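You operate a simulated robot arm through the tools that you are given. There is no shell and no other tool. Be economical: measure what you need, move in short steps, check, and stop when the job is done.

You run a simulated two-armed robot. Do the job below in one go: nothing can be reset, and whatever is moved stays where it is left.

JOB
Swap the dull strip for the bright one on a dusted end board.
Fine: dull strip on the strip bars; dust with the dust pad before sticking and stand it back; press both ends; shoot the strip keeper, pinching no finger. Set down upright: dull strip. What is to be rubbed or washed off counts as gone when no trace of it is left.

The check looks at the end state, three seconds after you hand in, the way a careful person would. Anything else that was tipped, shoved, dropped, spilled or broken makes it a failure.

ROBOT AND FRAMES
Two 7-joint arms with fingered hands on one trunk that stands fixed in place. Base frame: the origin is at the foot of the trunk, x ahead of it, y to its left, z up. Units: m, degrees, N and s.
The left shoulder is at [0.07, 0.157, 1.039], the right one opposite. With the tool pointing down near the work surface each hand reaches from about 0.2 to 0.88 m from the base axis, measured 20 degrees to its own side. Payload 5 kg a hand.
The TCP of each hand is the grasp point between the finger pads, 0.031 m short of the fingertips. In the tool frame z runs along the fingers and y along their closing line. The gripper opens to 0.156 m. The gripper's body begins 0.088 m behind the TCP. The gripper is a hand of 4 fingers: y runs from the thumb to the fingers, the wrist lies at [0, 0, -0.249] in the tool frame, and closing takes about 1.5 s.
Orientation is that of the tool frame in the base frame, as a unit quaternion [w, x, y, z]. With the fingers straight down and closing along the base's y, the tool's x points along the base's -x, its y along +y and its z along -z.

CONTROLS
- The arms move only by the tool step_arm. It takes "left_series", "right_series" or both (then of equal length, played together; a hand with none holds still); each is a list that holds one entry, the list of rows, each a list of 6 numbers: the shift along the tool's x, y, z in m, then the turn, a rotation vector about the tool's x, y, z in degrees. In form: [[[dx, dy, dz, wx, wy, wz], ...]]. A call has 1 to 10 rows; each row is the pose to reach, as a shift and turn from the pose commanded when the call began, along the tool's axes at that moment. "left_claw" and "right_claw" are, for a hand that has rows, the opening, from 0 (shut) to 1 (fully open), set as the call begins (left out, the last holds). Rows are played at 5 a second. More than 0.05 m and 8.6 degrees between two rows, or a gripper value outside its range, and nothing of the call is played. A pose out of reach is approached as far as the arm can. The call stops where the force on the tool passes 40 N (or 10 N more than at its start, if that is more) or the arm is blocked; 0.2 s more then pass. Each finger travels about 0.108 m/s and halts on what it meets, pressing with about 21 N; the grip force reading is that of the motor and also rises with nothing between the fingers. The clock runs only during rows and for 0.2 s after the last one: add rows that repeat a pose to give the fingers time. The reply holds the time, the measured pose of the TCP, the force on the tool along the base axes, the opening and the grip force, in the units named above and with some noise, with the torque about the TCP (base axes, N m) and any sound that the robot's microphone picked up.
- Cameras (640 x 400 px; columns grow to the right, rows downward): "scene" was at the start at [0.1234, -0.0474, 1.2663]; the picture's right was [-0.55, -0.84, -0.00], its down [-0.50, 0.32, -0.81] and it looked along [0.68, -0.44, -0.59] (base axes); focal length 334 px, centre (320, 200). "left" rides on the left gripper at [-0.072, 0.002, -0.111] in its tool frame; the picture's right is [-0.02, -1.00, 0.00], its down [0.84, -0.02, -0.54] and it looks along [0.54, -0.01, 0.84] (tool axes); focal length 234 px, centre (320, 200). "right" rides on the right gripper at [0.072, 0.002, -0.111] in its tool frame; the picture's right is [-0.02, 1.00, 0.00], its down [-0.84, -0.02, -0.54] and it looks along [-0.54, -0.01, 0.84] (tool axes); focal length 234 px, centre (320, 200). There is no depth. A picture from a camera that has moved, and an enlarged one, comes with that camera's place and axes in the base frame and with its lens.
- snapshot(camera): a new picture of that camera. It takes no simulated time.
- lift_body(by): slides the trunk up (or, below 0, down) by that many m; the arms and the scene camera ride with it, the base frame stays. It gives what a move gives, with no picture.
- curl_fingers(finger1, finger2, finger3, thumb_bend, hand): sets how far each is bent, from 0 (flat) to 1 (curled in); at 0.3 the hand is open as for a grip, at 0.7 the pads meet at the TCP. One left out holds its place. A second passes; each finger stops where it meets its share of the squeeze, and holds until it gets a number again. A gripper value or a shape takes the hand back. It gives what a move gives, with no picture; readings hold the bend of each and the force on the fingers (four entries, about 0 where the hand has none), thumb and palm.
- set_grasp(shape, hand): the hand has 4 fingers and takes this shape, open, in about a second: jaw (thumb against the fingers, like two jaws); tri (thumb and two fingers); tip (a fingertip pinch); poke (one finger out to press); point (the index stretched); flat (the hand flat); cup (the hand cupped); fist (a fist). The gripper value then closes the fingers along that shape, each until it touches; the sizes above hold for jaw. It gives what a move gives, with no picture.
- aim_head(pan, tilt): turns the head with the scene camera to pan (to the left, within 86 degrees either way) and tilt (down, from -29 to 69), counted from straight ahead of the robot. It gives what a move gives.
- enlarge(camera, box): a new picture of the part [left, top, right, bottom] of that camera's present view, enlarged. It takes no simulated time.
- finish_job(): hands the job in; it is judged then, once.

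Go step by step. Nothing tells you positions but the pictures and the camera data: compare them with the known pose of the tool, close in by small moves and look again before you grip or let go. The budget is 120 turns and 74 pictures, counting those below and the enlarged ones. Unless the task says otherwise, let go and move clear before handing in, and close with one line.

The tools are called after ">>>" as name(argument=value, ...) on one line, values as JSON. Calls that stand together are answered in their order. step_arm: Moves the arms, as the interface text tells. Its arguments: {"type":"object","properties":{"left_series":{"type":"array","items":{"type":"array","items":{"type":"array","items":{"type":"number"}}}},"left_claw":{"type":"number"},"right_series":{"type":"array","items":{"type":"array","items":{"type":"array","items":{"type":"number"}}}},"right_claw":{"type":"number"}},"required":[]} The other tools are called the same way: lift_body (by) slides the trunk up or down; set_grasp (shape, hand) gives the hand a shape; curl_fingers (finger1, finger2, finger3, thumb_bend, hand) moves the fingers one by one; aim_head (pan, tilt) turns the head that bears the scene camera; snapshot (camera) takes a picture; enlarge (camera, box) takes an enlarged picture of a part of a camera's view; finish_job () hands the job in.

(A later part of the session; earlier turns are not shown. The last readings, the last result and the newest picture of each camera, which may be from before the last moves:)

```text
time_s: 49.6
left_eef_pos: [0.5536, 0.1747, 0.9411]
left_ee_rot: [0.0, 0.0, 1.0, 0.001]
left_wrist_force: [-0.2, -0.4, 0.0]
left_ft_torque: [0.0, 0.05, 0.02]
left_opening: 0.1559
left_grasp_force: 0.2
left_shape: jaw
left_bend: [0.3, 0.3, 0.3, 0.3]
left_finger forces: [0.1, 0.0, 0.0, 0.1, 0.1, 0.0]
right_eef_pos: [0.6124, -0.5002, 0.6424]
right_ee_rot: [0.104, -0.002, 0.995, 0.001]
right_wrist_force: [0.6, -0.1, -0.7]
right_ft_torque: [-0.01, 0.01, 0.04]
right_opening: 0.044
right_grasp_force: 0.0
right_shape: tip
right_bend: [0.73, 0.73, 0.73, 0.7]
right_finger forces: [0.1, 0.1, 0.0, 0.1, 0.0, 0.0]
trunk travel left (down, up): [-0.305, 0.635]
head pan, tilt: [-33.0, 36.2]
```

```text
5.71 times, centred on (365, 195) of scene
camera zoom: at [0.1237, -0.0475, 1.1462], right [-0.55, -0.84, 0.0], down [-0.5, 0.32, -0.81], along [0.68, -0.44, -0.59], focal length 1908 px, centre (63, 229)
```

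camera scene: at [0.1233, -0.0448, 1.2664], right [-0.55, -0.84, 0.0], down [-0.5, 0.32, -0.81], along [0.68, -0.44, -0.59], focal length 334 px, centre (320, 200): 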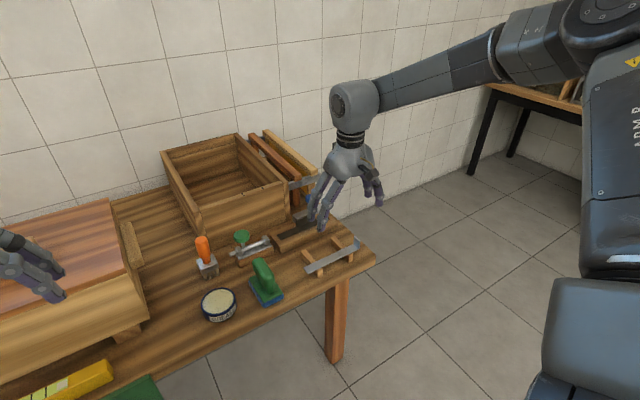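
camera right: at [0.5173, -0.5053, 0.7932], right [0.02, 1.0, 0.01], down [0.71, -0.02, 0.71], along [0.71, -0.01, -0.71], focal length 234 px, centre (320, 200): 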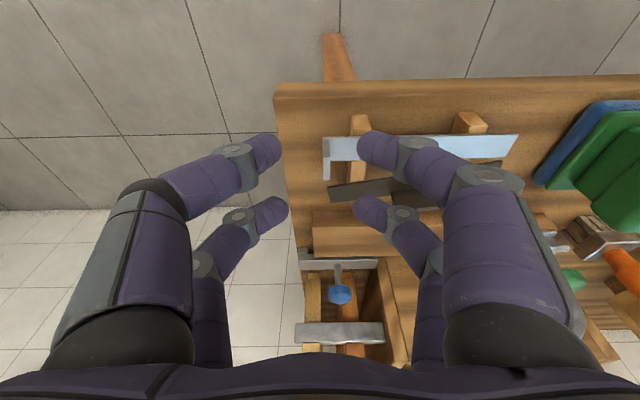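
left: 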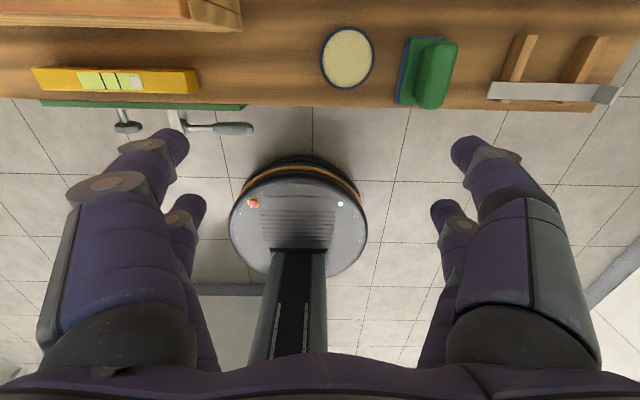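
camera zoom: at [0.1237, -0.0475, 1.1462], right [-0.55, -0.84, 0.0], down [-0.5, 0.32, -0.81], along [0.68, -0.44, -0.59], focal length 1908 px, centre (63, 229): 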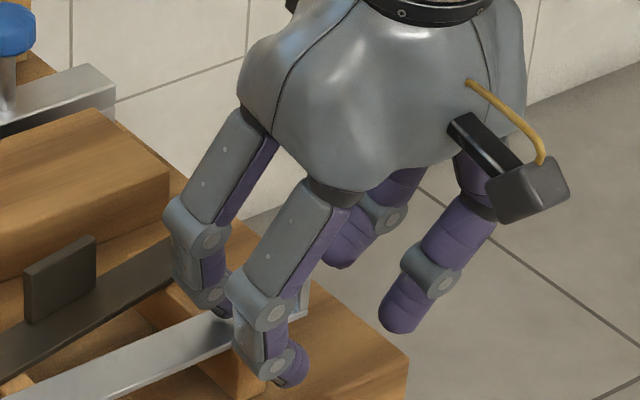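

Nearly aligned; shifting 4 mm forward and closing on the tab.

>>> step_arm(right_series=[[[-0.004, 0, 0.001, 0, 0, 0], [-0.004, 0, 0.001, 0, 0, 0]]])

>>> step_arm(right_series=[[[0, 0, 0, 0, 0, 0], [0, 0, 0, 0, 0, 0], [0, 0, 0, 0, 0, 0], [0, 0, 0, 0, 0, 0], [0, 0, 0, 0, 0, 0]]], right_claw=0)

>>> enlarge(camera="right", box=[230, 120, 410, 260])

```text
time_s: 50.2
left_eef_pos: [0.5531, 0.1755, 0.9413]
left_ee_rot: [0.001, 0.001, 1.0, 0.0]
left_wrist_force: [0.0, 1.1, -0.4]
left_ft_torque: [0.03, 0.01, -0.01]
left_opening: 0.1562
left_grasp_force: 0.0
left_shape: jaw
left_bend: [0.3, 0.3, 0.3, 0.3]
left_finger forces: [0.0, 0.1, 0.0, 0.0, 0.0, 0.0]
right_eef_pos: [0.6157, -0.5001, 0.6429]
right_ee_rot: [0.103, -0.001, 0.995, 0.0]
right_wrist_force: [0.2, -0.4, 0.0]
right_ft_torque: [0.01, 0.0, 0.0]
right_opening: 0.0438
right_grasp_force: 0.1
right_shape: tip
right_bend: [0.73, 0.73, 0.73, 0.7]
right_finger forces: [0.0, 0.0, 0.0, 0.1, 0.0, 0.0]
trunk travel left (down, up): [-0.305, 0.635]
head pan, tilt: [-33.0, 36.2]
```

```text
time_s: 51.4
left_eef_pos: [0.5543, 0.175, 0.9412]
left_ee_rot: [0.001, 0.0, 1.0, 0.0]
left_wrist_force: [-1.0, -0.6, -0.7]
left_ft_torque: [0.01, 0.01, 0.01]
left_opening: 0.1559
left_grasp_force: 0.1
left_shape: jaw
left_bend: [0.3, 0.3, 0.3, 0.3]
left_finger forces: [0.0, 0.0, 0.0, 0.1, 0.1, 0.0]
right_eef_pos: [0.6173, -0.5011, 0.6444]
right_ee_rot: [0.104, -0.002, 0.995, 0.0]
right_wrist_force: [0.4, 0.5, -0.2]
right_ft_torque: [-0.01, -0.02, 0.0]
right_opening: 0.0
right_grasp_force: 20.8
right_shape: tip
right_bend: [0.7, 0.7, 0.7, 0.7]
right_finger forces: [0.1, 18.2, 18.2, 0.0, 0.0, 0.0]
trunk travel left (down, up): [-0.305, 0.635]
head pan, tilt: [-33.0, 36.2]
```

```text
2.86 times, centred on (320, 190) of right
camera zoom: at [0.5225, -0.4987, 0.7361], right [0.02, 1.0, 0.01], down [0.71, -0.02, 0.71], along [0.71, -0.01, -0.71], focal length 669 px, centre (320, 229)
```

zoom: 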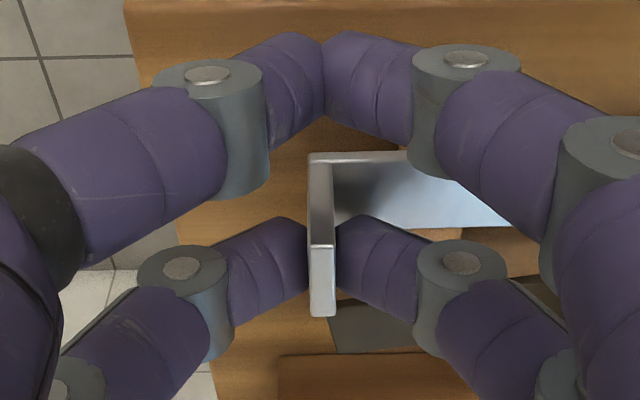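

In the tip shape only the rear pair presses, so the tab isn't really held. I'll open, rise, switch to the jaw shape, where every finger closes until it touches, and retry.

>>> step_arm(right_series=[[[0, 0, 0, 0, 0, 0], [0, 0, 0, 0, 0, 0], [0, 0, 0, 0, 0, 0], [-0.009, 0, -0.04, 0, 0, 0]]], right_claw=0.28)

>>> set_grasp(hand="right", shape="jaw")

>>> step_arm(right_series=[[[0, 0, 0, 0, 0, 0], [0, 0, 0, 0, 0, 0], [0, 0, 0, 0, 0, 0], [0, 0, 0, 0, 0, 0], [0.0045, 0, 0.02, 0, 0, 0], [0.009, 0, 0.04, 0, 0, 0]]], right_claw=0.28)

>>> step_arm(right_series=[[[0, 0, 0, 0, 0, 0], [0, 0, 0, 0, 0, 0], [0, 0, 0, 0, 0, 0], [0, 0, 0, 0, 0, 0], [0, 0, 0, 0, 0, 0]]], right_claw=0)

>>> enlarge(camera="right", box=[230, 120, 410, 260])

```text
time_s: 52.4
left_eef_pos: [0.5524, 0.1743, 0.9409]
left_ee_rot: [0.001, 0.0, 1.0, -0.001]
left_wrist_force: [-1.1, 0.4, 0.4]
left_ft_torque: [-0.06, -0.01, -0.03]
left_opening: 0.1557
left_grasp_force: 0.1
left_shape: jaw
left_bend: [0.3, 0.3, 0.3, 0.3]
left_finger forces: [0.1, 0.1, 0.0, 0.1, 0.1, 0.0]
right_eef_pos: [0.6167, -0.5005, 0.683]
right_ee_rot: [0.104, -0.001, 0.995, -0.001]
right_wrist_force: [0.3, 0.5, 0.2]
right_ft_torque: [-0.03, -0.06, -0.02]
right_opening: 0.0433
right_grasp_force: 0.0
right_shape: tip
right_bend: [0.73, 0.73, 0.73, 0.7]
right_finger forces: [0.0, 0.1, 0.0, 0.0, 0.0, 0.0]
trunk travel left (down, up): [-0.305, 0.635]
head pan, tilt: [-33.0, 36.2]
```

```text
time_s: 53.3
left_eef_pos: [0.5538, 0.1738, 0.9423]
left_ee_rot: [0.0, 0.0, 1.0, 0.0]
left_wrist_force: [0.3, 0.7, 0.2]
left_ft_torque: [0.03, -0.02, -0.02]
left_opening: 0.1555
left_grasp_force: 0.1
left_shape: jaw
left_bend: [0.3, 0.3, 0.3, 0.3]
left_finger forces: [0.0, 0.0, 0.0, 0.1, 0.0, 0.0]
right_eef_pos: [0.6168, -0.501, 0.6826]
right_ee_rot: [0.104, -0.001, 0.995, 0.0]
right_wrist_force: [-0.3, -0.1, 0.5]
right_ft_torque: [0.02, 0.0, -0.01]
right_opening: 0.1559
right_grasp_force: 0.1
right_shape: jaw
right_bend: [0.3, 0.3, 0.3, 0.3]
right_finger forces: [0.1, 0.0, 0.0, 0.0, 0.1, 0.1]
trunk travel left (down, up): [-0.305, 0.635]
head pan, tilt: [-33.0, 36.2]
```

```text
time_s: 54.7
left_eef_pos: [0.5532, 0.1741, 0.9416]
left_ee_rot: [0.0, 0.001, 1.0, 0.0]
left_wrist_force: [0.3, 0.5, -0.1]
left_ft_torque: [0.02, 0.01, 0.0]
left_opening: 0.1558
left_grasp_force: 0.1
left_shape: jaw
left_bend: [0.3, 0.3, 0.3, 0.3]
left_finger forces: [0.0, 0.1, 0.0, 0.1, 0.1, 0.1]
right_eef_pos: [0.617, -0.5011, 0.6416]
right_ee_rot: [0.105, -0.001, 0.994, 0.0]
right_wrist_force: [-0.1, 0.0, -0.1]
right_ft_torque: [0.04, 0.0, 0.0]
right_opening: 0.0437
right_grasp_force: 0.1
right_shape: jaw
right_bend: [0.73, 0.73, 0.73, 0.7]
right_finger forces: [0.1, 0.0, 0.0, 0.0, 0.1, 0.0]
trunk travel left (down, up): [-0.305, 0.635]
head pan, tilt: [-33.0, 36.2]
```

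```text
time_s: 55.9
left_eef_pos: [0.5531, 0.1741, 0.9408]
left_ee_rot: [0.0, 0.0, 1.0, 0.001]
left_wrist_force: [0.7, -0.3, 0.2]
left_ft_torque: [0.02, 0.0, 0.0]
left_opening: 0.156
left_grasp_force: 0.1
left_shape: jaw
left_bend: [0.3, 0.3, 0.3, 0.3]
left_finger forces: [0.0, 0.0, 0.0, 0.0, 0.0, 0.1]
right_eef_pos: [0.6171, -0.5, 0.6414]
right_ee_rot: [0.104, 0.0, 0.995, 0.0]
right_wrist_force: [-0.3, -0.9, -0.2]
right_ft_torque: [0.02, 0.03, 0.04]
right_opening: 0.0
right_grasp_force: 21.4
right_shape: jaw
right_bend: [0.7, 0.7, 0.7, 0.7]
right_finger forces: [0.0, 18.2, 18.3, 0.1, 0.0, 0.0]
trunk travel left (down, up): [-0.305, 0.635]
head pan, tilt: [-33.0, 36.2]
```

```text
2.86 times, centred on (320, 190) of right
camera zoom: at [0.5229, -0.4983, 0.735], right [0.02, 1.0, 0.01], down [0.71, -0.02, 0.71], along [0.71, -0.01, -0.71], focal length 669 px, centre (320, 229)
```

zoom: 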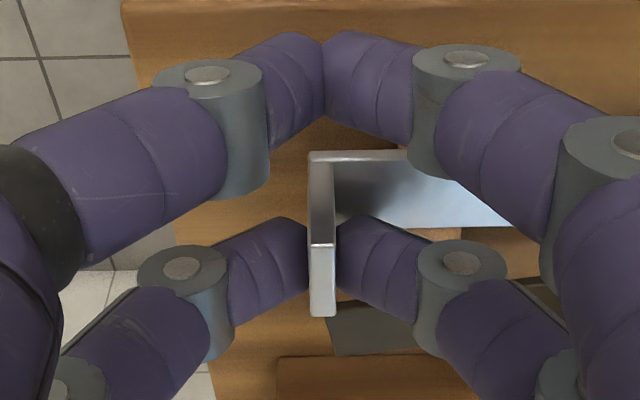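

The front pair flanks the tab but doesn't press. I'll curl those two digits (finger1 and thumb) in further individually.

>>> curl_fingers(hand="right", finger1=0.85, thumb_bend=0.85)

>>> enlarge(camera="right", box=[230, 120, 410, 260])

```text
time_s: 56.9
left_eef_pos: [0.553, 0.1751, 0.9415]
left_ee_rot: [0.0, -0.001, 1.0, 0.0]
left_wrist_force: [0.0, -0.6, -0.3]
left_ft_torque: [0.01, -0.02, 0.01]
left_opening: 0.1558
left_grasp_force: 0.1
left_shape: jaw
left_bend: [0.3, 0.3, 0.3, 0.3]
left_finger forces: [0.1, 0.1, 0.0, 0.1, 0.1, 0.0]
right_eef_pos: [0.618, -0.5005, 0.6406]
right_ee_rot: [0.103, -0.001, 0.995, 0.0]
right_wrist_force: [1.2, 0.5, 0.9]
right_ft_torque: [-0.02, -0.01, -0.01]
right_opening: 0.0035
right_grasp_force: 18.6
right_shape: fingers
right_bend: [0.71, 0.7, 0.7, 0.83]
right_finger forces: [0.0, 18.3, 18.2, 0.0, 0.0, 0.0]
trunk travel left (down, up): [-0.305, 0.635]
head pan, tilt: [-33.0, 36.2]
```

```text
2.86 times, centred on (320, 190) of right
camera zoom: at [0.5229, -0.4983, 0.735], right [0.02, 1.0, 0.01], down [0.71, -0.02, 0.71], along [0.71, -0.01, -0.71], focal length 669 px, centre (320, 229)
```

zoom: 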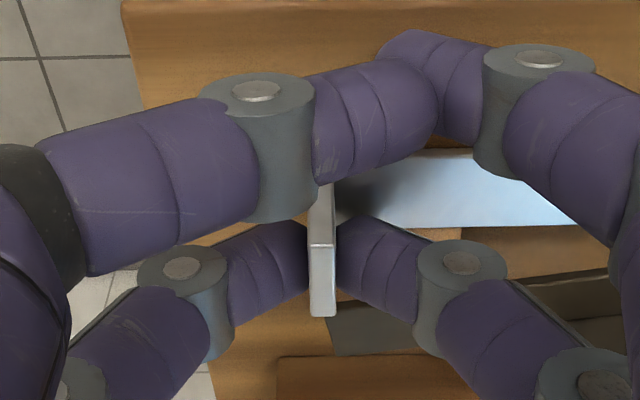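

That shows the moved pair is the rear one; the front pair (finger2, finger3) was pressing the tab at about 18 N all along. I'll relax the rear pair, then lift gently.

>>> curl_fingers(hand="right", finger1=0.6, thumb_bend=0.6)

>>> step_arm(right_series=[[[-0.001, 0, -0.005, 0, 0, 0], [-0.003, 0, -0.012, 0, 0, 0], [-0.006, 0, -0.025, 0, 0, 0], [-0.009, 0, -0.04, 0, 0, 0]]])

>>> enlarge(camera="scene", box=[270, 140, 400, 240])

```text
time_s: 57.9
left_eef_pos: [0.5531, 0.1746, 0.9408]
left_ee_rot: [0.0, 0.0, 1.0, 0.001]
left_wrist_force: [0.3, 0.4, -0.5]
left_ft_torque: [-0.01, -0.05, -0.02]
left_opening: 0.1558
left_grasp_force: 0.2
left_shape: jaw
left_bend: [0.3, 0.3, 0.3, 0.3]
left_finger forces: [0.1, 0.1, 0.0, 0.0, 0.0, 0.0]
right_eef_pos: [0.6175, -0.5011, 0.6413]
right_ee_rot: [0.103, -0.001, 0.995, 0.0]
right_wrist_force: [1.0, 0.0, -0.6]
right_ft_torque: [0.03, 0.01, 0.01]
right_opening: 0.0409
right_grasp_force: 18.2
right_shape: fingers
right_bend: [0.6, 0.7, 0.7, 0.6]
right_finger forces: [0.0, 18.1, 18.2, 0.1, 0.1, 0.0]
trunk travel left (down, up): [-0.305, 0.635]
head pan, tilt: [-33.0, 36.2]
```

```text
time_s: 58.9
left_eef_pos: [0.5524, 0.1749, 0.9415]
left_ee_rot: [0.0, 0.0, 1.0, 0.0]
left_wrist_force: [0.4, 0.3, 0.4]
left_ft_torque: [0.02, 0.0, -0.02]
left_opening: 0.156
left_grasp_force: 0.1
left_shape: jaw
left_bend: [0.3, 0.3, 0.3, 0.3]
left_finger forces: [0.0, 0.0, 0.0, 0.0, 0.1, 0.0]
right_eef_pos: [0.6183, -0.5002, 0.6822]
right_ee_rot: [0.104, 0.0, 0.995, 0.001]
right_wrist_force: [0.3, 0.4, 0.0]
right_ft_torque: [-0.03, 0.02, 0.02]
right_opening: 0.0407
right_grasp_force: 18.1
right_shape: fingers
right_bend: [0.6, 0.7, 0.7, 0.6]
right_finger forces: [0.1, 18.3, 18.4, 0.1, 0.0, 0.0]
trunk travel left (down, up): [-0.305, 0.635]
head pan, tilt: [-33.0, 36.2]
```

```text
4.00 times, centred on (335, 190) of scene
camera zoom: at [0.1232, -0.047, 1.1463], right [-0.55, -0.84, 0.0], down [-0.5, 0.32, -0.81], along [0.68, -0.44, -0.59], focal length 1336 px, centre (260, 240)
```

zoom: 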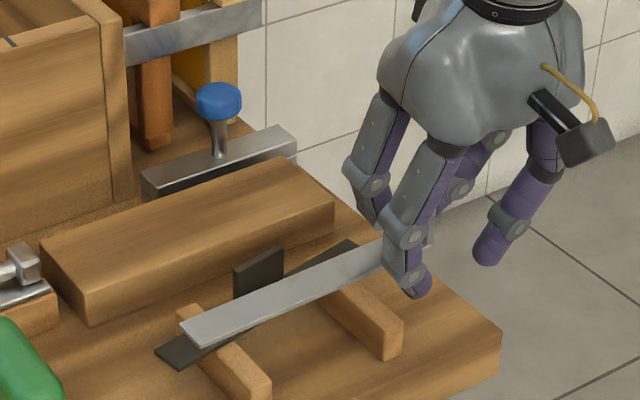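

The bright strip is held level, and the dull one stayed on its bars. Carrying it over the board (+0.148 m in x).

>>> step_arm(right_series=[[[-0.0042, 0, -0.0196, 0, 0, 0], [-0.04, 0, -0.012, 0, 0, 0], [-0.075, 0, -0.004, 0, 0, 0], [-0.11, 0, 0.004, 0, 0, 0], [-0.14, 0, 0.011, 0, 0, 0], [-0.1484, 0, 0.0132, 0, 0, 0], [-0.1484, 0, 0.0132, 0, 0, 0]]])

>>> snapshot(camera="right")

>>> enlarge(camera="scene", box=[250, 120, 370, 230])

```text
time_s: 60.5
left_eef_pos: [0.5526, 0.1749, 0.9411]
left_ee_rot: [0.0, -0.001, 1.0, 0.0]
left_wrist_force: [-0.3, 0.4, -1.0]
left_ft_torque: [0.0, -0.01, 0.03]
left_opening: 0.1559
left_grasp_force: 0.0
left_shape: jaw
left_bend: [0.3, 0.3, 0.3, 0.3]
left_finger forces: [0.1, 0.0, 0.1, 0.1, 0.0, 0.0]
right_eef_pos: [0.7652, -0.4998, 0.7006]
right_ee_rot: [0.104, -0.001, 0.995, -0.001]
right_wrist_force: [0.2, 0.5, -0.1]
right_ft_torque: [-0.05, -0.01, -0.02]
right_opening: 0.041
right_grasp_force: 18.4
right_shape: fingers
right_bend: [0.6, 0.7, 0.7, 0.6]
right_finger forces: [0.1, 18.2, 18.2, 0.1, 0.0, 0.0]
trunk travel left (down, up): [-0.305, 0.635]
head pan, tilt: [-33.0, 36.2]
```

```text
14 pictures are left
camera right: at [0.672, -0.4973, 0.7942], right [0.02, 1.0, 0.01], down [0.71, -0.02, 0.71], along [0.71, -0.01, -0.71], focal length 234 px, centre (320, 200)
```

right: 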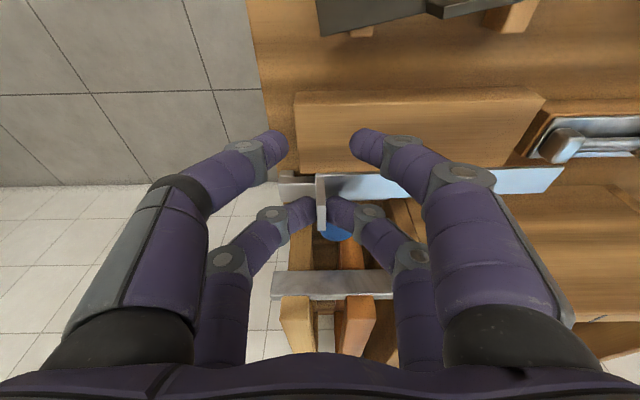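

```text
3.64 times, centred on (310, 175) of scene
camera zoom: at [0.1235, -0.0472, 1.1463], right [-0.55, -0.84, 0.0], down [-0.5, 0.32, -0.81], along [0.68, -0.44, -0.59], focal length 1214 px, centre (356, 291)
```

zoom: 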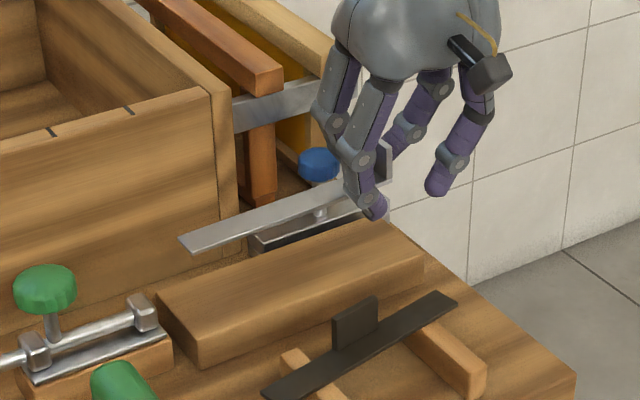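

The strip is centred over the board (span y -0.504…-0.332, x≈0.785). I'll splay the rear digits out of the way, then lower.

>>> curl_fingers(hand="right", finger1=0.35, thumb_bend=0.35)

>>> step_arm(right_series=[[[0.003, 0, 0.015, 0, 0, 0], [0.0062, 0, 0.03, 0, 0, 0], [0.009, 0, 0.042, 0, 0, 0], [0.01, 0, 0.048, 0, 0, 0]]])

>>> enlarge(camera="scene", box=[260, 150, 360, 230])

```text
time_s: 61.5
left_eef_pos: [0.5523, 0.1745, 0.9417]
left_ee_rot: [0.0, 0.0, 1.0, 0.0]
left_wrist_force: [-0.2, -0.2, -0.5]
left_ft_torque: [-0.02, -0.02, -0.01]
left_opening: 0.1559
left_grasp_force: 0.1
left_shape: jaw
left_bend: [0.3, 0.3, 0.3, 0.3]
left_finger forces: [0.0, 0.0, 0.1, 0.0, 0.0, 0.0]
right_eef_pos: [0.7667, -0.5006, 0.7012]
right_ee_rot: [0.103, -0.001, 0.995, 0.001]
right_wrist_force: [0.4, 0.5, -0.6]
right_ft_torque: [-0.03, 0.02, 0.02]
right_opening: 0.1402
right_grasp_force: 18.5
right_shape: fingers
right_bend: [0.35, 0.7, 0.7, 0.35]
right_finger forces: [0.0, 18.2, 18.2, 0.0, 0.0, 0.0]
trunk travel left (down, up): [-0.305, 0.635]
head pan, tilt: [-33.0, 36.2]
```

```text
time_s: 62.5
left_eef_pos: [0.5534, 0.1745, 0.9412]
left_ee_rot: [0.0, -0.001, 1.0, 0.0]
left_wrist_force: [0.3, 0.6, -0.9]
left_ft_torque: [0.0, 0.0, 0.0]
left_opening: 0.1561
left_grasp_force: 0.0
left_shape: jaw
left_bend: [0.3, 0.3, 0.3, 0.3]
left_finger forces: [0.0, 0.0, 0.0, 0.1, 0.0, 0.0]
right_eef_pos: [0.7641, -0.499, 0.6517]
right_ee_rot: [0.103, -0.001, 0.995, 0.0]
right_wrist_force: [-0.3, 0.3, 0.3]
right_ft_torque: [-0.06, -0.01, 0.0]
right_opening: 0.1398
right_grasp_force: 18.3
right_shape: fingers
right_bend: [0.35, 0.7, 0.7, 0.35]
right_finger forces: [0.0, 18.2, 18.2, 0.0, 0.1, 0.1]
trunk travel left (down, up): [-0.305, 0.635]
head pan, tilt: [-33.0, 36.2]
```

```text
5.00 times, centred on (310, 190) of scene
camera zoom: at [0.1235, -0.0472, 1.1463], right [-0.55, -0.84, 0.0], down [-0.5, 0.32, -0.81], along [0.68, -0.44, -0.59], focal length 1669 px, centre (370, 250)
```

zoom: 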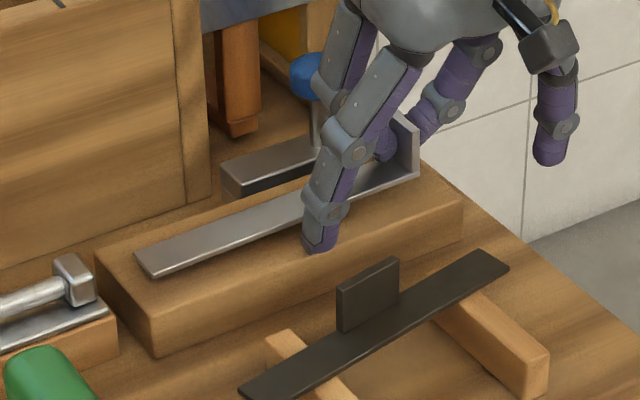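

Well aligned just above the board. Lowering in small steps to contact.

>>> step_arm(right_series=[[[0.0004, 0, 0.002, 0, 0, 0], [0.0008, 0, 0.004, 0, 0, 0], [0.0013, 0, 0.006, 0, 0, 0]]])

>>> step_arm(right_series=[[[0.0002, 0, 0.001, 0, 0, 0], [0.0004, 0, 0.002, 0, 0, 0]]])

```text
time_s: 63.3
left_eef_pos: [0.5523, 0.1735, 0.9421]
left_ee_rot: [0.0, 0.0, 1.0, 0.0]
left_wrist_force: [0.2, 0.4, -0.6]
left_ft_torque: [0.0, 0.0, -0.01]
left_opening: 0.1559
left_grasp_force: 0.0
left_shape: jaw
left_bend: [0.3, 0.3, 0.3, 0.3]
left_finger forces: [0.0, 0.0, 0.0, 0.0, 0.1, 0.1]
right_eef_pos: [0.7653, -0.5005, 0.6473]
right_ee_rot: [0.106, 0.001, 0.994, 0.0]
right_wrist_force: [0.0, -2.2, 6.3]
right_ft_torque: [0.45, 0.07, 0.03]
right_opening: 0.1407
right_grasp_force: 21.3
right_shape: fingers
right_bend: [0.35, 0.7, 0.7, 0.35]
right_finger forces: [6.6, 18.2, 18.2, 0.0, 0.0, 0.1]
trunk travel left (down, up): [-0.305, 0.635]
head pan, tilt: [-33.0, 36.2]
```

```text
time_s: 63.9
left_eef_pos: [0.5519, 0.1741, 0.9423]
left_ee_rot: [0.0, 0.001, 1.0, 0.0]
left_wrist_force: [-0.1, 0.3, -0.2]
left_ft_torque: [0.01, 0.01, 0.01]
left_opening: 0.1562
left_grasp_force: 0.0
left_shape: jaw
left_bend: [0.3, 0.3, 0.3, 0.3]
left_finger forces: [0.0, 0.0, 0.1, 0.1, 0.1, 0.0]
right_eef_pos: [0.7645, -0.4994, 0.647]
right_ee_rot: [0.106, 0.001, 0.994, -0.001]
right_wrist_force: [-0.2, -5.0, 17.9]
right_ft_torque: [1.28, 0.26, 0.13]
right_opening: 0.1409
right_grasp_force: 26.8
right_shape: fingers
right_bend: [0.34, 0.7, 0.7, 0.35]
right_finger forces: [17.5, 18.2, 18.2, 0.0, 0.0, 0.0]
trunk travel left (down, up): [-0.305, 0.635]
head pan, tilt: [-33.0, 36.2]
```

Finger1 is resting on the board edge, not the strip. I'll rise slightly, flatten finger1 and thumb out, and lower again.

>>> step_arm(right_series=[[[-0.001, 0, -0.005, 0, 0, 0], [-0.0025, 0, -0.012, 0, 0, 0]]])

>>> curl_fingers(hand="right", finger1=0.0, thumb_bend=0.1)

>>> enlarge(camera="scene", box=[260, 150, 360, 230])

```text
time_s: 64.5
left_eef_pos: [0.553, 0.1752, 0.9418]
left_ee_rot: [0.001, 0.0, 1.0, 0.001]
left_wrist_force: [0.2, 0.0, -0.8]
left_ft_torque: [-0.02, -0.01, 0.01]
left_opening: 0.1558
left_grasp_force: 0.0
left_shape: jaw
left_bend: [0.3, 0.3, 0.3, 0.3]
left_finger forces: [0.0, 0.0, 0.1, 0.1, 0.0, 0.0]
right_eef_pos: [0.7643, -0.4994, 0.6542]
right_ee_rot: [0.102, -0.002, 0.995, 0.0]
right_wrist_force: [-0.5, 0.6, -0.1]
right_ft_torque: [-0.03, -0.01, 0.01]
right_opening: 0.1407
right_grasp_force: 18.3
right_shape: fingers
right_bend: [0.35, 0.7, 0.7, 0.35]
right_finger forces: [0.1, 18.2, 18.3, 0.0, 0.0, 0.0]
trunk travel left (down, up): [-0.305, 0.635]
head pan, tilt: [-33.0, 36.2]
```

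```text
time_s: 65.5
left_eef_pos: [0.5528, 0.1739, 0.9423]
left_ee_rot: [0.0, 0.001, 1.0, 0.0]
left_wrist_force: [0.2, -0.6, 0.1]
left_ft_torque: [0.0, -0.01, 0.01]
left_opening: 0.1556
left_grasp_force: 0.0
left_shape: jaw
left_bend: [0.3, 0.3, 0.3, 0.3]
left_finger forces: [0.0, 0.1, 0.0, 0.0, 0.0, 0.0]
right_eef_pos: [0.7641, -0.4999, 0.6559]
right_ee_rot: [0.104, -0.001, 0.995, 0.0]
right_wrist_force: [0.1, -0.9, -0.9]
right_ft_torque: [-0.03, -0.01, 0.0]
right_opening: 0.2189
right_grasp_force: 18.1
right_shape: fingers
right_bend: [0.0, 0.7, 0.7, 0.1]
right_finger forces: [0.0, 18.2, 18.2, 0.1, 0.0, 0.1]
trunk travel left (down, up): [-0.305, 0.635]
head pan, tilt: [-33.0, 36.2]
```

```text
5.00 times, centred on (310, 190) of scene
camera zoom: at [0.1235, -0.0473, 1.1463], right [-0.55, -0.84, 0.0], down [-0.5, 0.32, -0.81], along [0.68, -0.44, -0.59], focal length 1669 px, centre (370, 250)
```

zoom: 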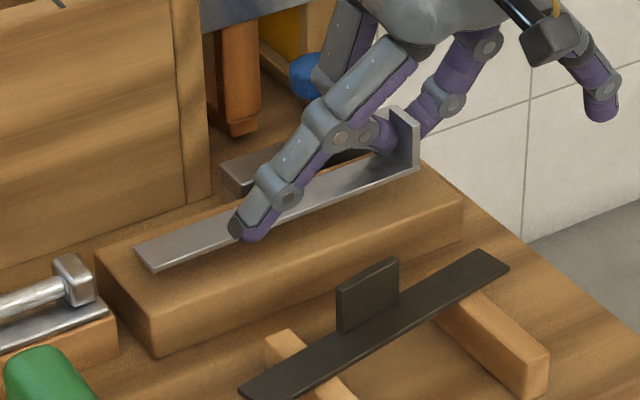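

Finger1 is raised out of the way; lowering again.

>>> step_arm(right_series=[[[0.001, 0, 0.004, 0, 0, 0], [0.0017, 0, 0.008, 0, 0, 0], [0.002, 0, 0.0095, 0, 0, 0], [0.0023, 0, 0.011, 0, 0, 0]]])

```text
time_s: 66.5
left_eef_pos: [0.5527, 0.1745, 0.9411]
left_ee_rot: [0.0, -0.001, 1.0, 0.0]
left_wrist_force: [-0.4, -0.2, -0.1]
left_ft_torque: [0.02, 0.01, 0.0]
left_opening: 0.1558
left_grasp_force: 0.0
left_shape: jaw
left_bend: [0.3, 0.3, 0.3, 0.3]
left_finger forces: [0.0, 0.0, 0.0, 0.0, 0.0, 0.1]
right_eef_pos: [0.7647, -0.501, 0.6454]
right_ee_rot: [0.104, -0.001, 0.995, 0.0]
right_wrist_force: [0.1, -0.4, -0.3]
right_ft_torque: [-0.01, 0.01, 0.0]
right_opening: 0.2189
right_grasp_force: 18.0
right_shape: fingers
right_bend: [0.0, 0.7, 0.7, 0.1]
right_finger forces: [0.0, 18.4, 18.2, 0.0, 0.1, 0.0]
trunk travel left (down, up): [-0.305, 0.635]
head pan, tilt: [-33.0, 36.2]
```

>>> step_arm(right_series=[[[0.0004, 0, 0.002, 0, 0, 0], [0.0008, 0, 0.004, 0, 0, 0], [0.0011, 0, 0.005, 0, 0, 0]]])

```text
time_s: 67.3
left_eef_pos: [0.5522, 0.1746, 0.942]
left_ee_rot: [0.001, 0.002, 1.0, 0.0]
left_wrist_force: [0.1, 0.1, 0.5]
left_ft_torque: [-0.01, 0.01, 0.0]
left_opening: 0.1558
left_grasp_force: 0.1
left_shape: jaw
left_bend: [0.3, 0.3, 0.3, 0.3]
left_finger forces: [0.0, 0.0, 0.1, 0.1, 0.0, 0.0]
right_eef_pos: [0.765, -0.4996, 0.6414]
right_ee_rot: [0.105, 0.0, 0.994, 0.0]
right_wrist_force: [1.6, -1.1, 8.0]
right_ft_torque: [-0.01, -0.24, -0.04]
right_opening: 0.2189
right_grasp_force: 20.9
right_shape: fingers
right_bend: [0.0, 0.71, 0.71, 0.1]
right_finger forces: [0.0, 21.1, 21.4, 0.1, 0.1, 0.0]
trunk travel left (down, up): [-0.305, 0.635]
head pan, tilt: [-33.0, 36.2]
```

The strip is seated on the board (8 N). Opening finger2/3 slightly and rising clear.

>>> curl_fingers(hand="right", finger2=0.6, finger3=0.6)

>>> step_arm(right_series=[[[-0.004, 0, -0.02, 0, 0, 0], [-0.011, 0, -0.05, 0, 0, 0], [-0.021, 0, -0.098, 0, 0, 0], [0.015, 0, -0.115, 0, 0, 0]]])

>>> enlarge(camera="scene", box=[230, 150, 360, 240])

```text
time_s: 68.3
left_eef_pos: [0.5531, 0.1758, 0.9414]
left_ee_rot: [0.0, 0.0, 1.0, 0.001]
left_wrist_force: [0.5, -0.1, 0.0]
left_ft_torque: [0.0, 0.01, 0.01]
left_opening: 0.1559
left_grasp_force: 0.0
left_shape: jaw
left_bend: [0.3, 0.3, 0.3, 0.3]
left_finger forces: [0.0, 0.0, 0.1, 0.0, 0.1, 0.0]
right_eef_pos: [0.7642, -0.5002, 0.64]
right_ee_rot: [0.104, 0.0, 0.995, 0.0]
right_wrist_force: [2.1, -0.3, 9.4]
right_ft_torque: [0.11, -0.29, -0.03]
right_opening: 0.2191
right_grasp_force: 4.6
right_shape: fingers
right_bend: [0.0, 0.73, 0.6, 0.1]
right_finger forces: [0.1, 10.0, 0.0, 0.0, 0.0, 0.0]
trunk travel left (down, up): [-0.305, 0.635]
head pan, tilt: [-33.0, 36.2]
```

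```text
time_s: 69.3
left_eef_pos: [0.5524, 0.1743, 0.9421]
left_ee_rot: [0.001, 0.001, 1.0, 0.0]
left_wrist_force: [0.1, 0.4, -0.3]
left_ft_torque: [0.0, -0.04, -0.01]
left_opening: 0.1559
left_grasp_force: 0.0
left_shape: jaw
left_bend: [0.3, 0.3, 0.3, 0.3]
left_finger forces: [0.0, 0.0, 0.0, 0.0, 0.0, 0.0]
right_eef_pos: [0.7251, -0.5032, 0.7512]
right_ee_rot: [0.105, -0.001, 0.994, 0.001]
right_wrist_force: [-0.5, 0.2, -0.4]
right_ft_torque: [-0.01, -0.06, -0.05]
right_opening: 0.2192
right_grasp_force: 0.0
right_shape: fingers
right_bend: [0.0, 0.6, 0.6, 0.1]
right_finger forces: [0.0, 0.0, 0.0, 0.1, 0.0, 0.1]
trunk travel left (down, up): [-0.305, 0.635]
head pan, tilt: [-33.0, 36.2]
```

```text
4.44 times, centred on (295, 195) of scene
camera zoom: at [0.1218, -0.0477, 1.1465], right [-0.55, -0.84, 0.0], down [-0.49, 0.32, -0.81], along [0.68, -0.44, -0.59], focal length 1484 px, centre (431, 222)
```

zoom: 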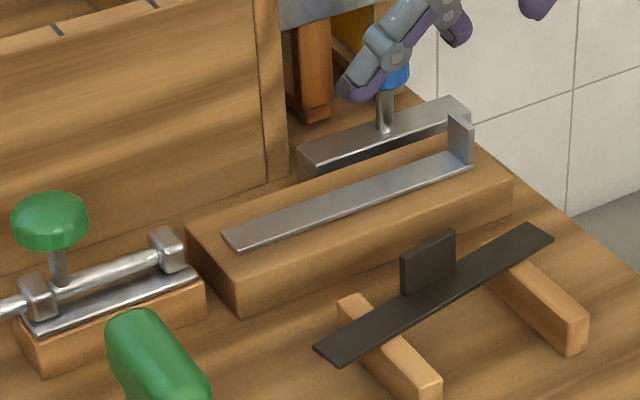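

The bright strip lies straight on the board with its tab at the right end. To press the ends I'll try the poke shape and see where its finger is.

>>> set_grasp(hand="right", shape="poke")

>>> snapshot(camera="right")

```text
time_s: 70.2
left_eef_pos: [0.5537, 0.1748, 0.941]
left_ee_rot: [0.0, 0.001, 1.0, 0.0]
left_wrist_force: [0.2, 0.2, 0.0]
left_ft_torque: [0.03, -0.01, -0.05]
left_opening: 0.1559
left_grasp_force: 0.0
left_shape: jaw
left_bend: [0.3, 0.3, 0.3, 0.3]
left_finger forces: [0.0, 0.0, 0.0, 0.0, 0.0, 0.0]
right_eef_pos: [0.7261, -0.5044, 0.7492]
right_ee_rot: [0.103, -0.001, 0.995, 0.0]
right_wrist_force: [-0.2, 0.7, -0.5]
right_ft_torque: [0.02, 0.01, -0.06]
right_opening: 0.0
right_grasp_force: 0.2
right_shape: poke
right_bend: [1.0, 1.0, 1.0, 0.32]
right_finger forces: [0.0, 0.1, 0.0, 0.0, 0.0, 0.0]
trunk travel left (down, up): [-0.305, 0.635]
head pan, tilt: [-33.0, 36.2]
```

```text
9 pictures are left
camera right: at [0.6321, -0.501, 0.8441], right [0.02, 1.0, 0.01], down [0.71, -0.02, 0.71], along [0.71, -0.01, -0.71], focal length 234 px, centre (320, 200)
```

right: 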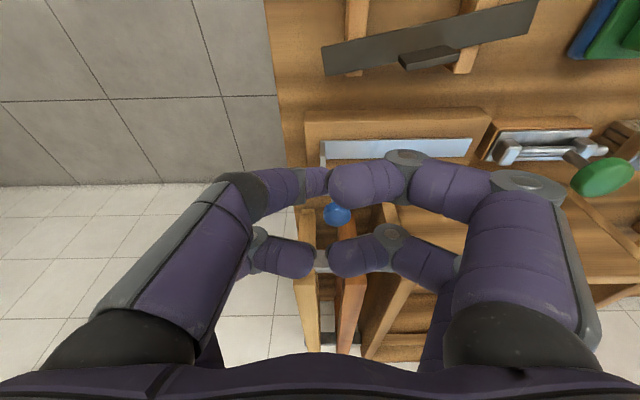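

The poke shape is unclear. Instead I'll make a presser from the closed front pair (finger2+3 straight), with finger1 curled and the thumb flat out.

>>> curl_fingers(hand="right", finger1=0.9, finger2=0.71, finger3=0.71, thumb_bend=0.0)

>>> curl_fingers(hand="right", finger1=1.0)

>>> enlarge(camera="scene", box=[270, 80, 390, 200])

```text
time_s: 71.2
left_eef_pos: [0.5542, 0.1735, 0.941]
left_ee_rot: [0.0, 0.0, 1.0, 0.0]
left_wrist_force: [-0.2, 0.1, 0.1]
left_ft_torque: [0.01, 0.01, 0.0]
left_opening: 0.1558
left_grasp_force: 0.1
left_shape: jaw
left_bend: [0.3, 0.3, 0.3, 0.3]
left_finger forces: [0.1, 0.1, 0.0, 0.0, 0.0, 0.0]
right_eef_pos: [0.7256, -0.5038, 0.7497]
right_ee_rot: [0.103, -0.002, 0.995, 0.0]
right_wrist_force: [0.1, 0.1, 0.3]
right_ft_torque: [0.0, 0.0, 0.02]
right_opening: 0.0839
right_grasp_force: 0.1
right_shape: fingers
right_bend: [0.9, 0.71, 0.71, 0.0]
right_finger forces: [0.0, 0.0, 0.0, 0.0, 0.0, 0.0]
trunk travel left (down, up): [-0.305, 0.635]
head pan, tilt: [-33.0, 36.2]
```

```text
time_s: 72.2
left_eef_pos: [0.5534, 0.1748, 0.9432]
left_ee_rot: [0.0, 0.0, 1.0, 0.0]
left_wrist_force: [-0.3, 0.9, 0.1]
left_ft_torque: [0.02, -0.02, -0.01]
left_opening: 0.1558
left_grasp_force: 0.1
left_shape: jaw
left_bend: [0.3, 0.3, 0.3, 0.3]
left_finger forces: [0.1, 0.0, 0.0, 0.1, 0.0, 0.0]
right_eef_pos: [0.7263, -0.5034, 0.7509]
right_ee_rot: [0.103, -0.001, 0.995, 0.0]
right_wrist_force: [-0.6, -0.5, -0.5]
right_ft_torque: [0.0, 0.01, 0.0]
right_opening: 0.0861
right_grasp_force: 0.1
right_shape: fingers
right_bend: [1.0, 0.71, 0.71, 0.0]
right_finger forces: [0.0, 0.1, 0.0, 0.0, 0.0, 0.0]
trunk travel left (down, up): [-0.305, 0.635]
head pan, tilt: [-33.0, 36.2]
```

```text
3.33 times, centred on (330, 140) of scene
camera zoom: at [0.1234, -0.0473, 1.1463], right [-0.55, -0.84, 0.0], down [-0.5, 0.32, -0.81], along [0.68, -0.44, -0.59], focal length 1113 px, centre (287, 400)
```

zoom: 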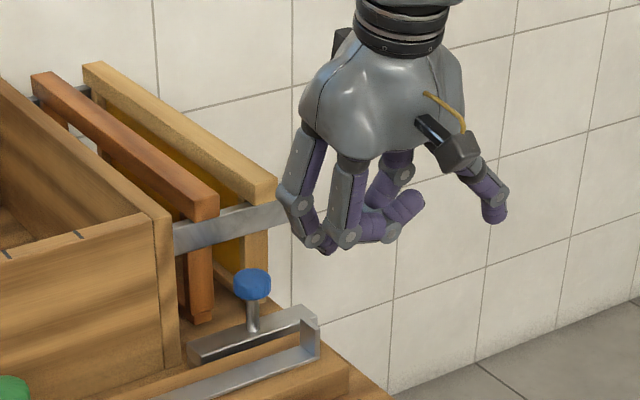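

The front pair is the lowest point by about 2 cm, so it can press cleanly. Moving over the strip's left end.

>>> step_arm(right_series=[[[-0.008, 0.04, 0.0017, 0, 0, 0], [-0.016, 0.08, 0.0034, 0, 0, 0], [-0.024, 0.12, 0.005, 0, 0, 0], [-0.0313, 0.158, 0.0067, 0, 0, 0], [-0.024, 0.158, 0.04, 0, 0, 0], [-0.0147, 0.158, 0.0849, 0, 0, 0], [-0.012, 0.158, 0.098, 0, 0, 0]]])

>>> enlarge(camera="scene", box=[230, 130, 350, 230])

```text
time_s: 73.8
left_eef_pos: [0.5531, 0.1746, 0.9418]
left_ee_rot: [0.001, -0.001, 1.0, 0.0]
left_wrist_force: [-1.0, -1.1, -0.2]
left_ft_torque: [0.0, -0.02, 0.01]
left_opening: 0.1556
left_grasp_force: 0.1
left_shape: jaw
left_bend: [0.3, 0.3, 0.3, 0.3]
left_finger forces: [0.0, 0.1, 0.0, 0.1, 0.0, 0.0]
right_eef_pos: [0.758, -0.3411, 0.6557]
right_ee_rot: [0.104, -0.001, 0.995, 0.001]
right_wrist_force: [-0.6, 0.5, 0.1]
right_ft_torque: [-0.03, 0.0, 0.0]
right_opening: 0.0861
right_grasp_force: 0.2
right_shape: fingers
right_bend: [1.0, 0.71, 0.71, 0.0]
right_finger forces: [0.0, 0.0, 0.0, 0.0, 0.1, 0.0]
trunk travel left (down, up): [-0.305, 0.635]
head pan, tilt: [-33.0, 36.2]
```

```text
4.00 times, centred on (290, 180) of scene
camera zoom: at [0.1233, -0.0472, 1.1463], right [-0.55, -0.84, 0.0], down [-0.5, 0.32, -0.81], along [0.68, -0.44, -0.59], focal length 1336 px, centre (440, 280)
```

zoom: 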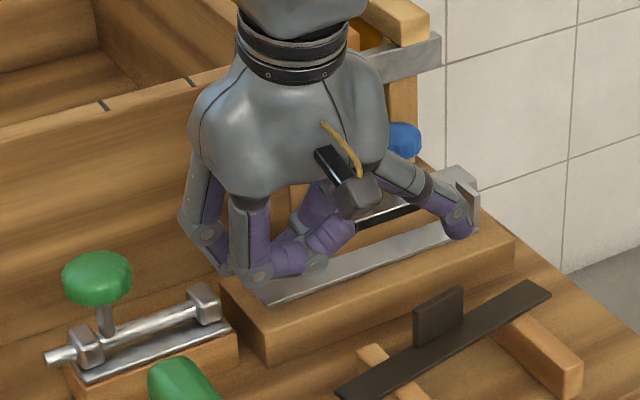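

Lined up above the left end; thumb tip is about 3 cm clear above the board. Pressing down slowly.

>>> step_arm(right_series=[[[0.001, -0.005, 0.005, 0, 0, 0], [0.002, -0.005, 0.01, 0, 0, 0], [0.003, -0.005, 0.0145, 0, 0, 0], [0.0035, -0.005, 0.0165, 0, 0, 0]]])

>>> step_arm(right_series=[[[0.0004, 0, 0.002, 0, 0, 0], [0.0008, 0, 0.004, 0, 0, 0], [0.001, 0, 0.005, 0, 0, 0]]])

```text
time_s: 74.8
left_eef_pos: [0.5524, 0.1747, 0.9421]
left_ee_rot: [-0.001, 0.001, 1.0, 0.0]
left_wrist_force: [0.7, 1.0, -0.5]
left_ft_torque: [-0.01, 0.03, 0.0]
left_opening: 0.1559
left_grasp_force: 0.1
left_shape: jaw
left_bend: [0.3, 0.3, 0.3, 0.3]
left_finger forces: [0.0, 0.1, 0.0, 0.0, 0.0, 0.0]
right_eef_pos: [0.7586, -0.3483, 0.6405]
right_ee_rot: [0.106, 0.0, 0.994, -0.001]
right_wrist_force: [0.1, -0.8, 9.7]
right_ft_torque: [-0.04, -0.19, -0.02]
right_opening: 0.0862
right_grasp_force: 5.5
right_shape: fingers
right_bend: [1.0, 0.71, 0.71, 0.0]
right_finger forces: [0.0, 4.5, 7.0, 0.0, 0.1, 0.0]
trunk travel left (down, up): [-0.305, 0.635]
head pan, tilt: [-33.0, 36.2]
```

```text
time_s: 75.6
left_eef_pos: [0.5511, 0.1756, 0.9431]
left_ee_rot: [0.001, -0.001, 1.0, -0.001]
left_wrist_force: [-0.2, -0.6, 0.0]
left_ft_torque: [0.04, 0.0, 0.04]
left_opening: 0.1558
left_grasp_force: 0.1
left_shape: jaw
left_bend: [0.3, 0.3, 0.3, 0.3]
left_finger forces: [0.0, 0.0, 0.0, 0.0, 0.0, 0.1]
right_eef_pos: [0.7594, -0.346, 0.6396]
right_ee_rot: [0.108, 0.0, 0.994, -0.001]
right_wrist_force: [1.9, -0.3, 31.7]
right_ft_torque: [-0.04, -0.8, -0.03]
right_opening: 0.0861
right_grasp_force: 16.8
right_shape: fingers
right_bend: [1.0, 0.72, 0.72, 0.0]
right_finger forces: [0.0, 15.8, 18.8, 0.1, 0.0, 0.1]
trunk travel left (down, up): [-0.305, 0.635]
head pan, tilt: [-33.0, 36.2]
```

Left end pressed at about 32 N. Rising and moving to the right end, just inside the tab.

>>> step_arm(right_series=[[[-0.005, 0, -0.025, 0, 0, 0], [-0.0104, 0, -0.0489, 0, 0, 0], [-0.0104, -0.045, -0.0489, 0, 0, 0], [-0.0104, -0.09, -0.0489, 0, 0, 0], [-0.0104, -0.132, -0.0489, 0, 0, 0], [-0.006, -0.132, -0.03, 0, 0, 0], [-0.003, -0.132, -0.015, 0, 0, 0]]])

>>> enlarge(camera="right", box=[240, 120, 440, 260])

```text
time_s: 77.2
left_eef_pos: [0.5521, 0.1766, 0.9425]
left_ee_rot: [0.002, 0.0, 1.0, -0.001]
left_wrist_force: [0.3, 0.3, 0.2]
left_ft_torque: [0.01, 0.0, 0.02]
left_opening: 0.1557
left_grasp_force: 0.0
left_shape: jaw
left_bend: [0.3, 0.3, 0.3, 0.3]
left_finger forces: [0.0, 0.0, 0.1, 0.0, 0.0, 0.0]
right_eef_pos: [0.7588, -0.4779, 0.6532]
right_ee_rot: [0.108, -0.001, 0.994, 0.0]
right_wrist_force: [2.1, 5.1, 16.9]
right_ft_torque: [-0.25, -0.48, 0.14]
right_opening: 0.0863
right_grasp_force: 10.9
right_shape: fingers
right_bend: [1.0, 0.67, 0.73, 0.0]
right_finger forces: [0.0, 0.0, 21.6, 0.0, 0.0, 0.0]
trunk travel left (down, up): [-0.305, 0.635]
head pan, tilt: [-33.0, 36.2]
```

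```text
2.86 times, centred on (340, 190) of right
camera zoom: at [0.6652, -0.4764, 0.7451], right [0.02, 1.0, 0.01], down [0.7, -0.02, 0.71], along [0.71, -0.01, -0.7], focal length 669 px, centre (263, 229)
```

zoom: 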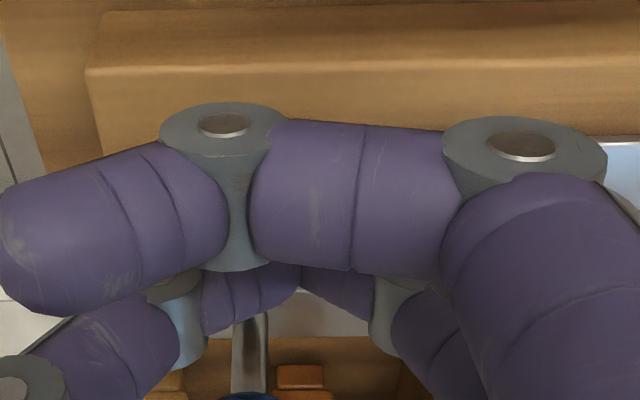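

Finger3 is resting on the tab (the finger slants outward). Rising at once and shifting inward.

>>> step_arm(right_series=[[[-0.004, 0, -0.02, 0, 0, 0], [-0.006, 0.01, -0.03, 0, 0, 0], [-0.006, 0.022, -0.03, 0, 0, 0]]])

>>> enlarge(camera="scene", box=[250, 140, 350, 220])

```text
time_s: 78.0
left_eef_pos: [0.5532, 0.175, 0.9399]
left_ee_rot: [0.0, 0.001, 1.0, 0.0]
left_wrist_force: [0.0, -0.3, 0.1]
left_ft_torque: [0.01, -0.02, 0.02]
left_opening: 0.1558
left_grasp_force: 0.1
left_shape: jaw
left_bend: [0.3, 0.3, 0.3, 0.3]
left_finger forces: [0.0, 0.0, 0.0, 0.0, 0.0, 0.0]
right_eef_pos: [0.7569, -0.4579, 0.6778]
right_ee_rot: [0.104, 0.0, 0.995, 0.0]
right_wrist_force: [-0.5, 0.4, 0.0]
right_ft_torque: [0.02, 0.02, 0.0]
right_opening: 0.0861
right_grasp_force: 0.1
right_shape: fingers
right_bend: [1.0, 0.71, 0.71, 0.0]
right_finger forces: [0.0, 0.0, 0.0, 0.1, 0.0, 0.0]
trunk travel left (down, up): [-0.305, 0.635]
head pan, tilt: [-33.0, 36.2]
```

```text
5.00 times, centred on (300, 180) of scene
camera zoom: at [0.1234, -0.0472, 1.1462], right [-0.55, -0.84, 0.0], down [-0.5, 0.32, -0.81], along [0.68, -0.44, -0.59], focal length 1669 px, centre (420, 300)
```

zoom: 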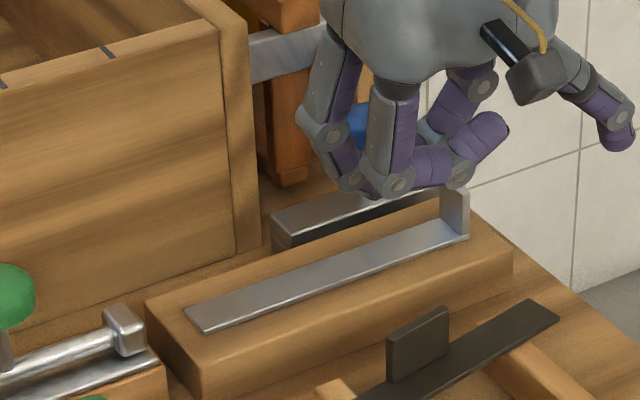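

The strip is undisturbed. I'll splay finger3 outward over the tab, leaving finger2 alone to press just inside it.

>>> curl_fingers(hand="right", finger3=0.0)

>>> step_arm(right_series=[[[0, -0.015, 0, 0, 0, 0], [0, -0.029, 0, 0, 0, 0], [0.003, -0.029, 0.015, 0, 0, 0], [0.0055, -0.029, 0.026, 0, 0, 0]]])

>>> enlarge(camera="scene", box=[270, 140, 360, 210])

```text
time_s: 79.0
left_eef_pos: [0.5529, 0.1738, 0.9405]
left_ee_rot: [0.0, 0.0, 1.0, 0.0]
left_wrist_force: [-0.2, 0.7, -0.7]
left_ft_torque: [0.0, 0.01, -0.01]
left_opening: 0.156
left_grasp_force: 0.1
left_shape: jaw
left_bend: [0.3, 0.3, 0.3, 0.3]
left_finger forces: [0.0, 0.0, 0.0, 0.1, 0.1, 0.0]
right_eef_pos: [0.7585, -0.4559, 0.6794]
right_ee_rot: [0.103, -0.001, 0.995, 0.0]
right_wrist_force: [-0.5, -0.4, -0.2]
right_ft_torque: [-0.02, -0.01, -0.01]
right_opening: 0.0861
right_grasp_force: 0.2
right_shape: fingers
right_bend: [1.0, 0.71, 0.0, 0.0]
right_finger forces: [0.0, 0.0, 0.0, 0.0, 0.0, 0.0]
trunk travel left (down, up): [-0.305, 0.635]
head pan, tilt: [-33.0, 36.2]
```

```text
time_s: 80.0
left_eef_pos: [0.5532, 0.1739, 0.9416]
left_ee_rot: [0.0, 0.0, 1.0, 0.0]
left_wrist_force: [0.2, 0.5, -0.7]
left_ft_torque: [-0.01, 0.01, -0.01]
left_opening: 0.1561
left_grasp_force: 0.1
left_shape: jaw
left_bend: [0.3, 0.3, 0.3, 0.3]
left_finger forces: [0.0, 0.1, 0.1, 0.0, 0.1, 0.1]
right_eef_pos: [0.7586, -0.4862, 0.651]
right_ee_rot: [0.104, -0.001, 0.995, 0.001]
right_wrist_force: [0.5, 0.2, -0.2]
right_ft_torque: [0.0, 0.03, 0.02]
right_opening: 0.0861
right_grasp_force: 0.0
right_shape: fingers
right_bend: [1.0, 0.71, 0.0, 0.0]
right_finger forces: [0.0, 0.0, 0.0, 0.0, 0.0, 0.0]
trunk travel left (down, up): [-0.305, 0.635]
head pan, tilt: [-33.0, 36.2]
```

```text
5.71 times, centred on (315, 175) of scene
camera zoom: at [0.1235, -0.0473, 1.1463], right [-0.55, -0.84, 0.0], down [-0.5, 0.32, -0.81], along [0.68, -0.44, -0.59], focal length 1908 px, centre (349, 343)
```

zoom: 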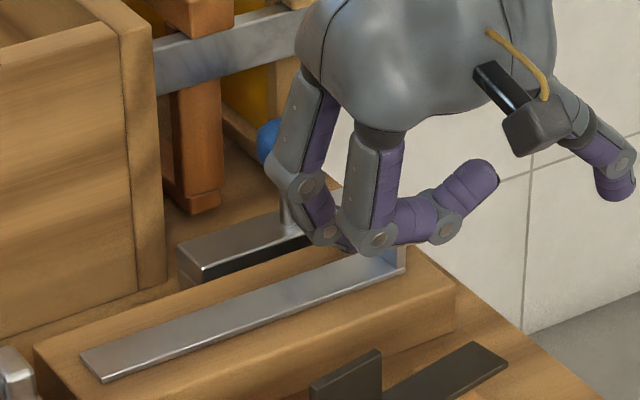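

Finger2 is inside the tab, above the strip's right end. Pressing down.

>>> step_arm(right_series=[[[0.001, 0, 0.004, 0, 0, 0], [0.0017, 0, 0.008, 0, 0, 0], [0.0023, 0, 0.011, 0, 0, 0], [0.0027, 0, 0.013, 0, 0, 0]]])

>>> step_arm(right_series=[[[0.0004, 0, 0.002, 0, 0, 0], [0.0006, 0, 0.003, 0, 0, 0]]])

```text
time_s: 81.0
left_eef_pos: [0.5524, 0.1738, 0.9413]
left_ee_rot: [0.0, 0.0, 1.0, 0.0]
left_wrist_force: [-0.3, 0.1, -0.4]
left_ft_torque: [0.02, 0.0, -0.01]
left_opening: 0.1559
left_grasp_force: 0.1
left_shape: jaw
left_bend: [0.3, 0.3, 0.3, 0.3]
left_finger forces: [0.0, 0.1, 0.0, 0.0, 0.0, 0.0]
right_eef_pos: [0.7583, -0.4862, 0.6391]
right_ee_rot: [0.105, -0.001, 0.994, 0.0]
right_wrist_force: [0.2, 1.9, 4.9]
right_ft_torque: [0.09, -0.11, 0.05]
right_opening: 0.086
right_grasp_force: 2.8
right_shape: fingers
right_bend: [1.0, 0.71, 0.0, 0.0]
right_finger forces: [0.0, 4.9, 0.0, 0.0, 0.1, 0.0]
trunk travel left (down, up): [-0.305, 0.635]
head pan, tilt: [-33.0, 36.2]
```

```text
time_s: 81.6
left_eef_pos: [0.5514, 0.1754, 0.9415]
left_ee_rot: [0.002, 0.0, 1.0, 0.0]
left_wrist_force: [0.0, -0.1, -0.7]
left_ft_torque: [-0.02, -0.05, -0.02]
left_opening: 0.156
left_grasp_force: 0.1
left_shape: jaw
left_bend: [0.3, 0.3, 0.3, 0.3]
left_finger forces: [0.1, 0.0, 0.0, 0.0, 0.0, 0.1]
right_eef_pos: [0.759, -0.4857, 0.6374]
right_ee_rot: [0.105, -0.002, 0.994, 0.0]
right_wrist_force: [1.1, 3.6, 10.6]
right_ft_torque: [0.08, -0.37, 0.06]
right_opening: 0.0861
right_grasp_force: 6.1
right_shape: fingers
right_bend: [1.0, 0.73, 0.0, 0.0]
right_finger forces: [0.0, 12.0, 0.1, 0.0, 0.0, 0.0]
trunk travel left (down, up): [-0.305, 0.635]
head pan, tilt: [-33.0, 36.2]
```

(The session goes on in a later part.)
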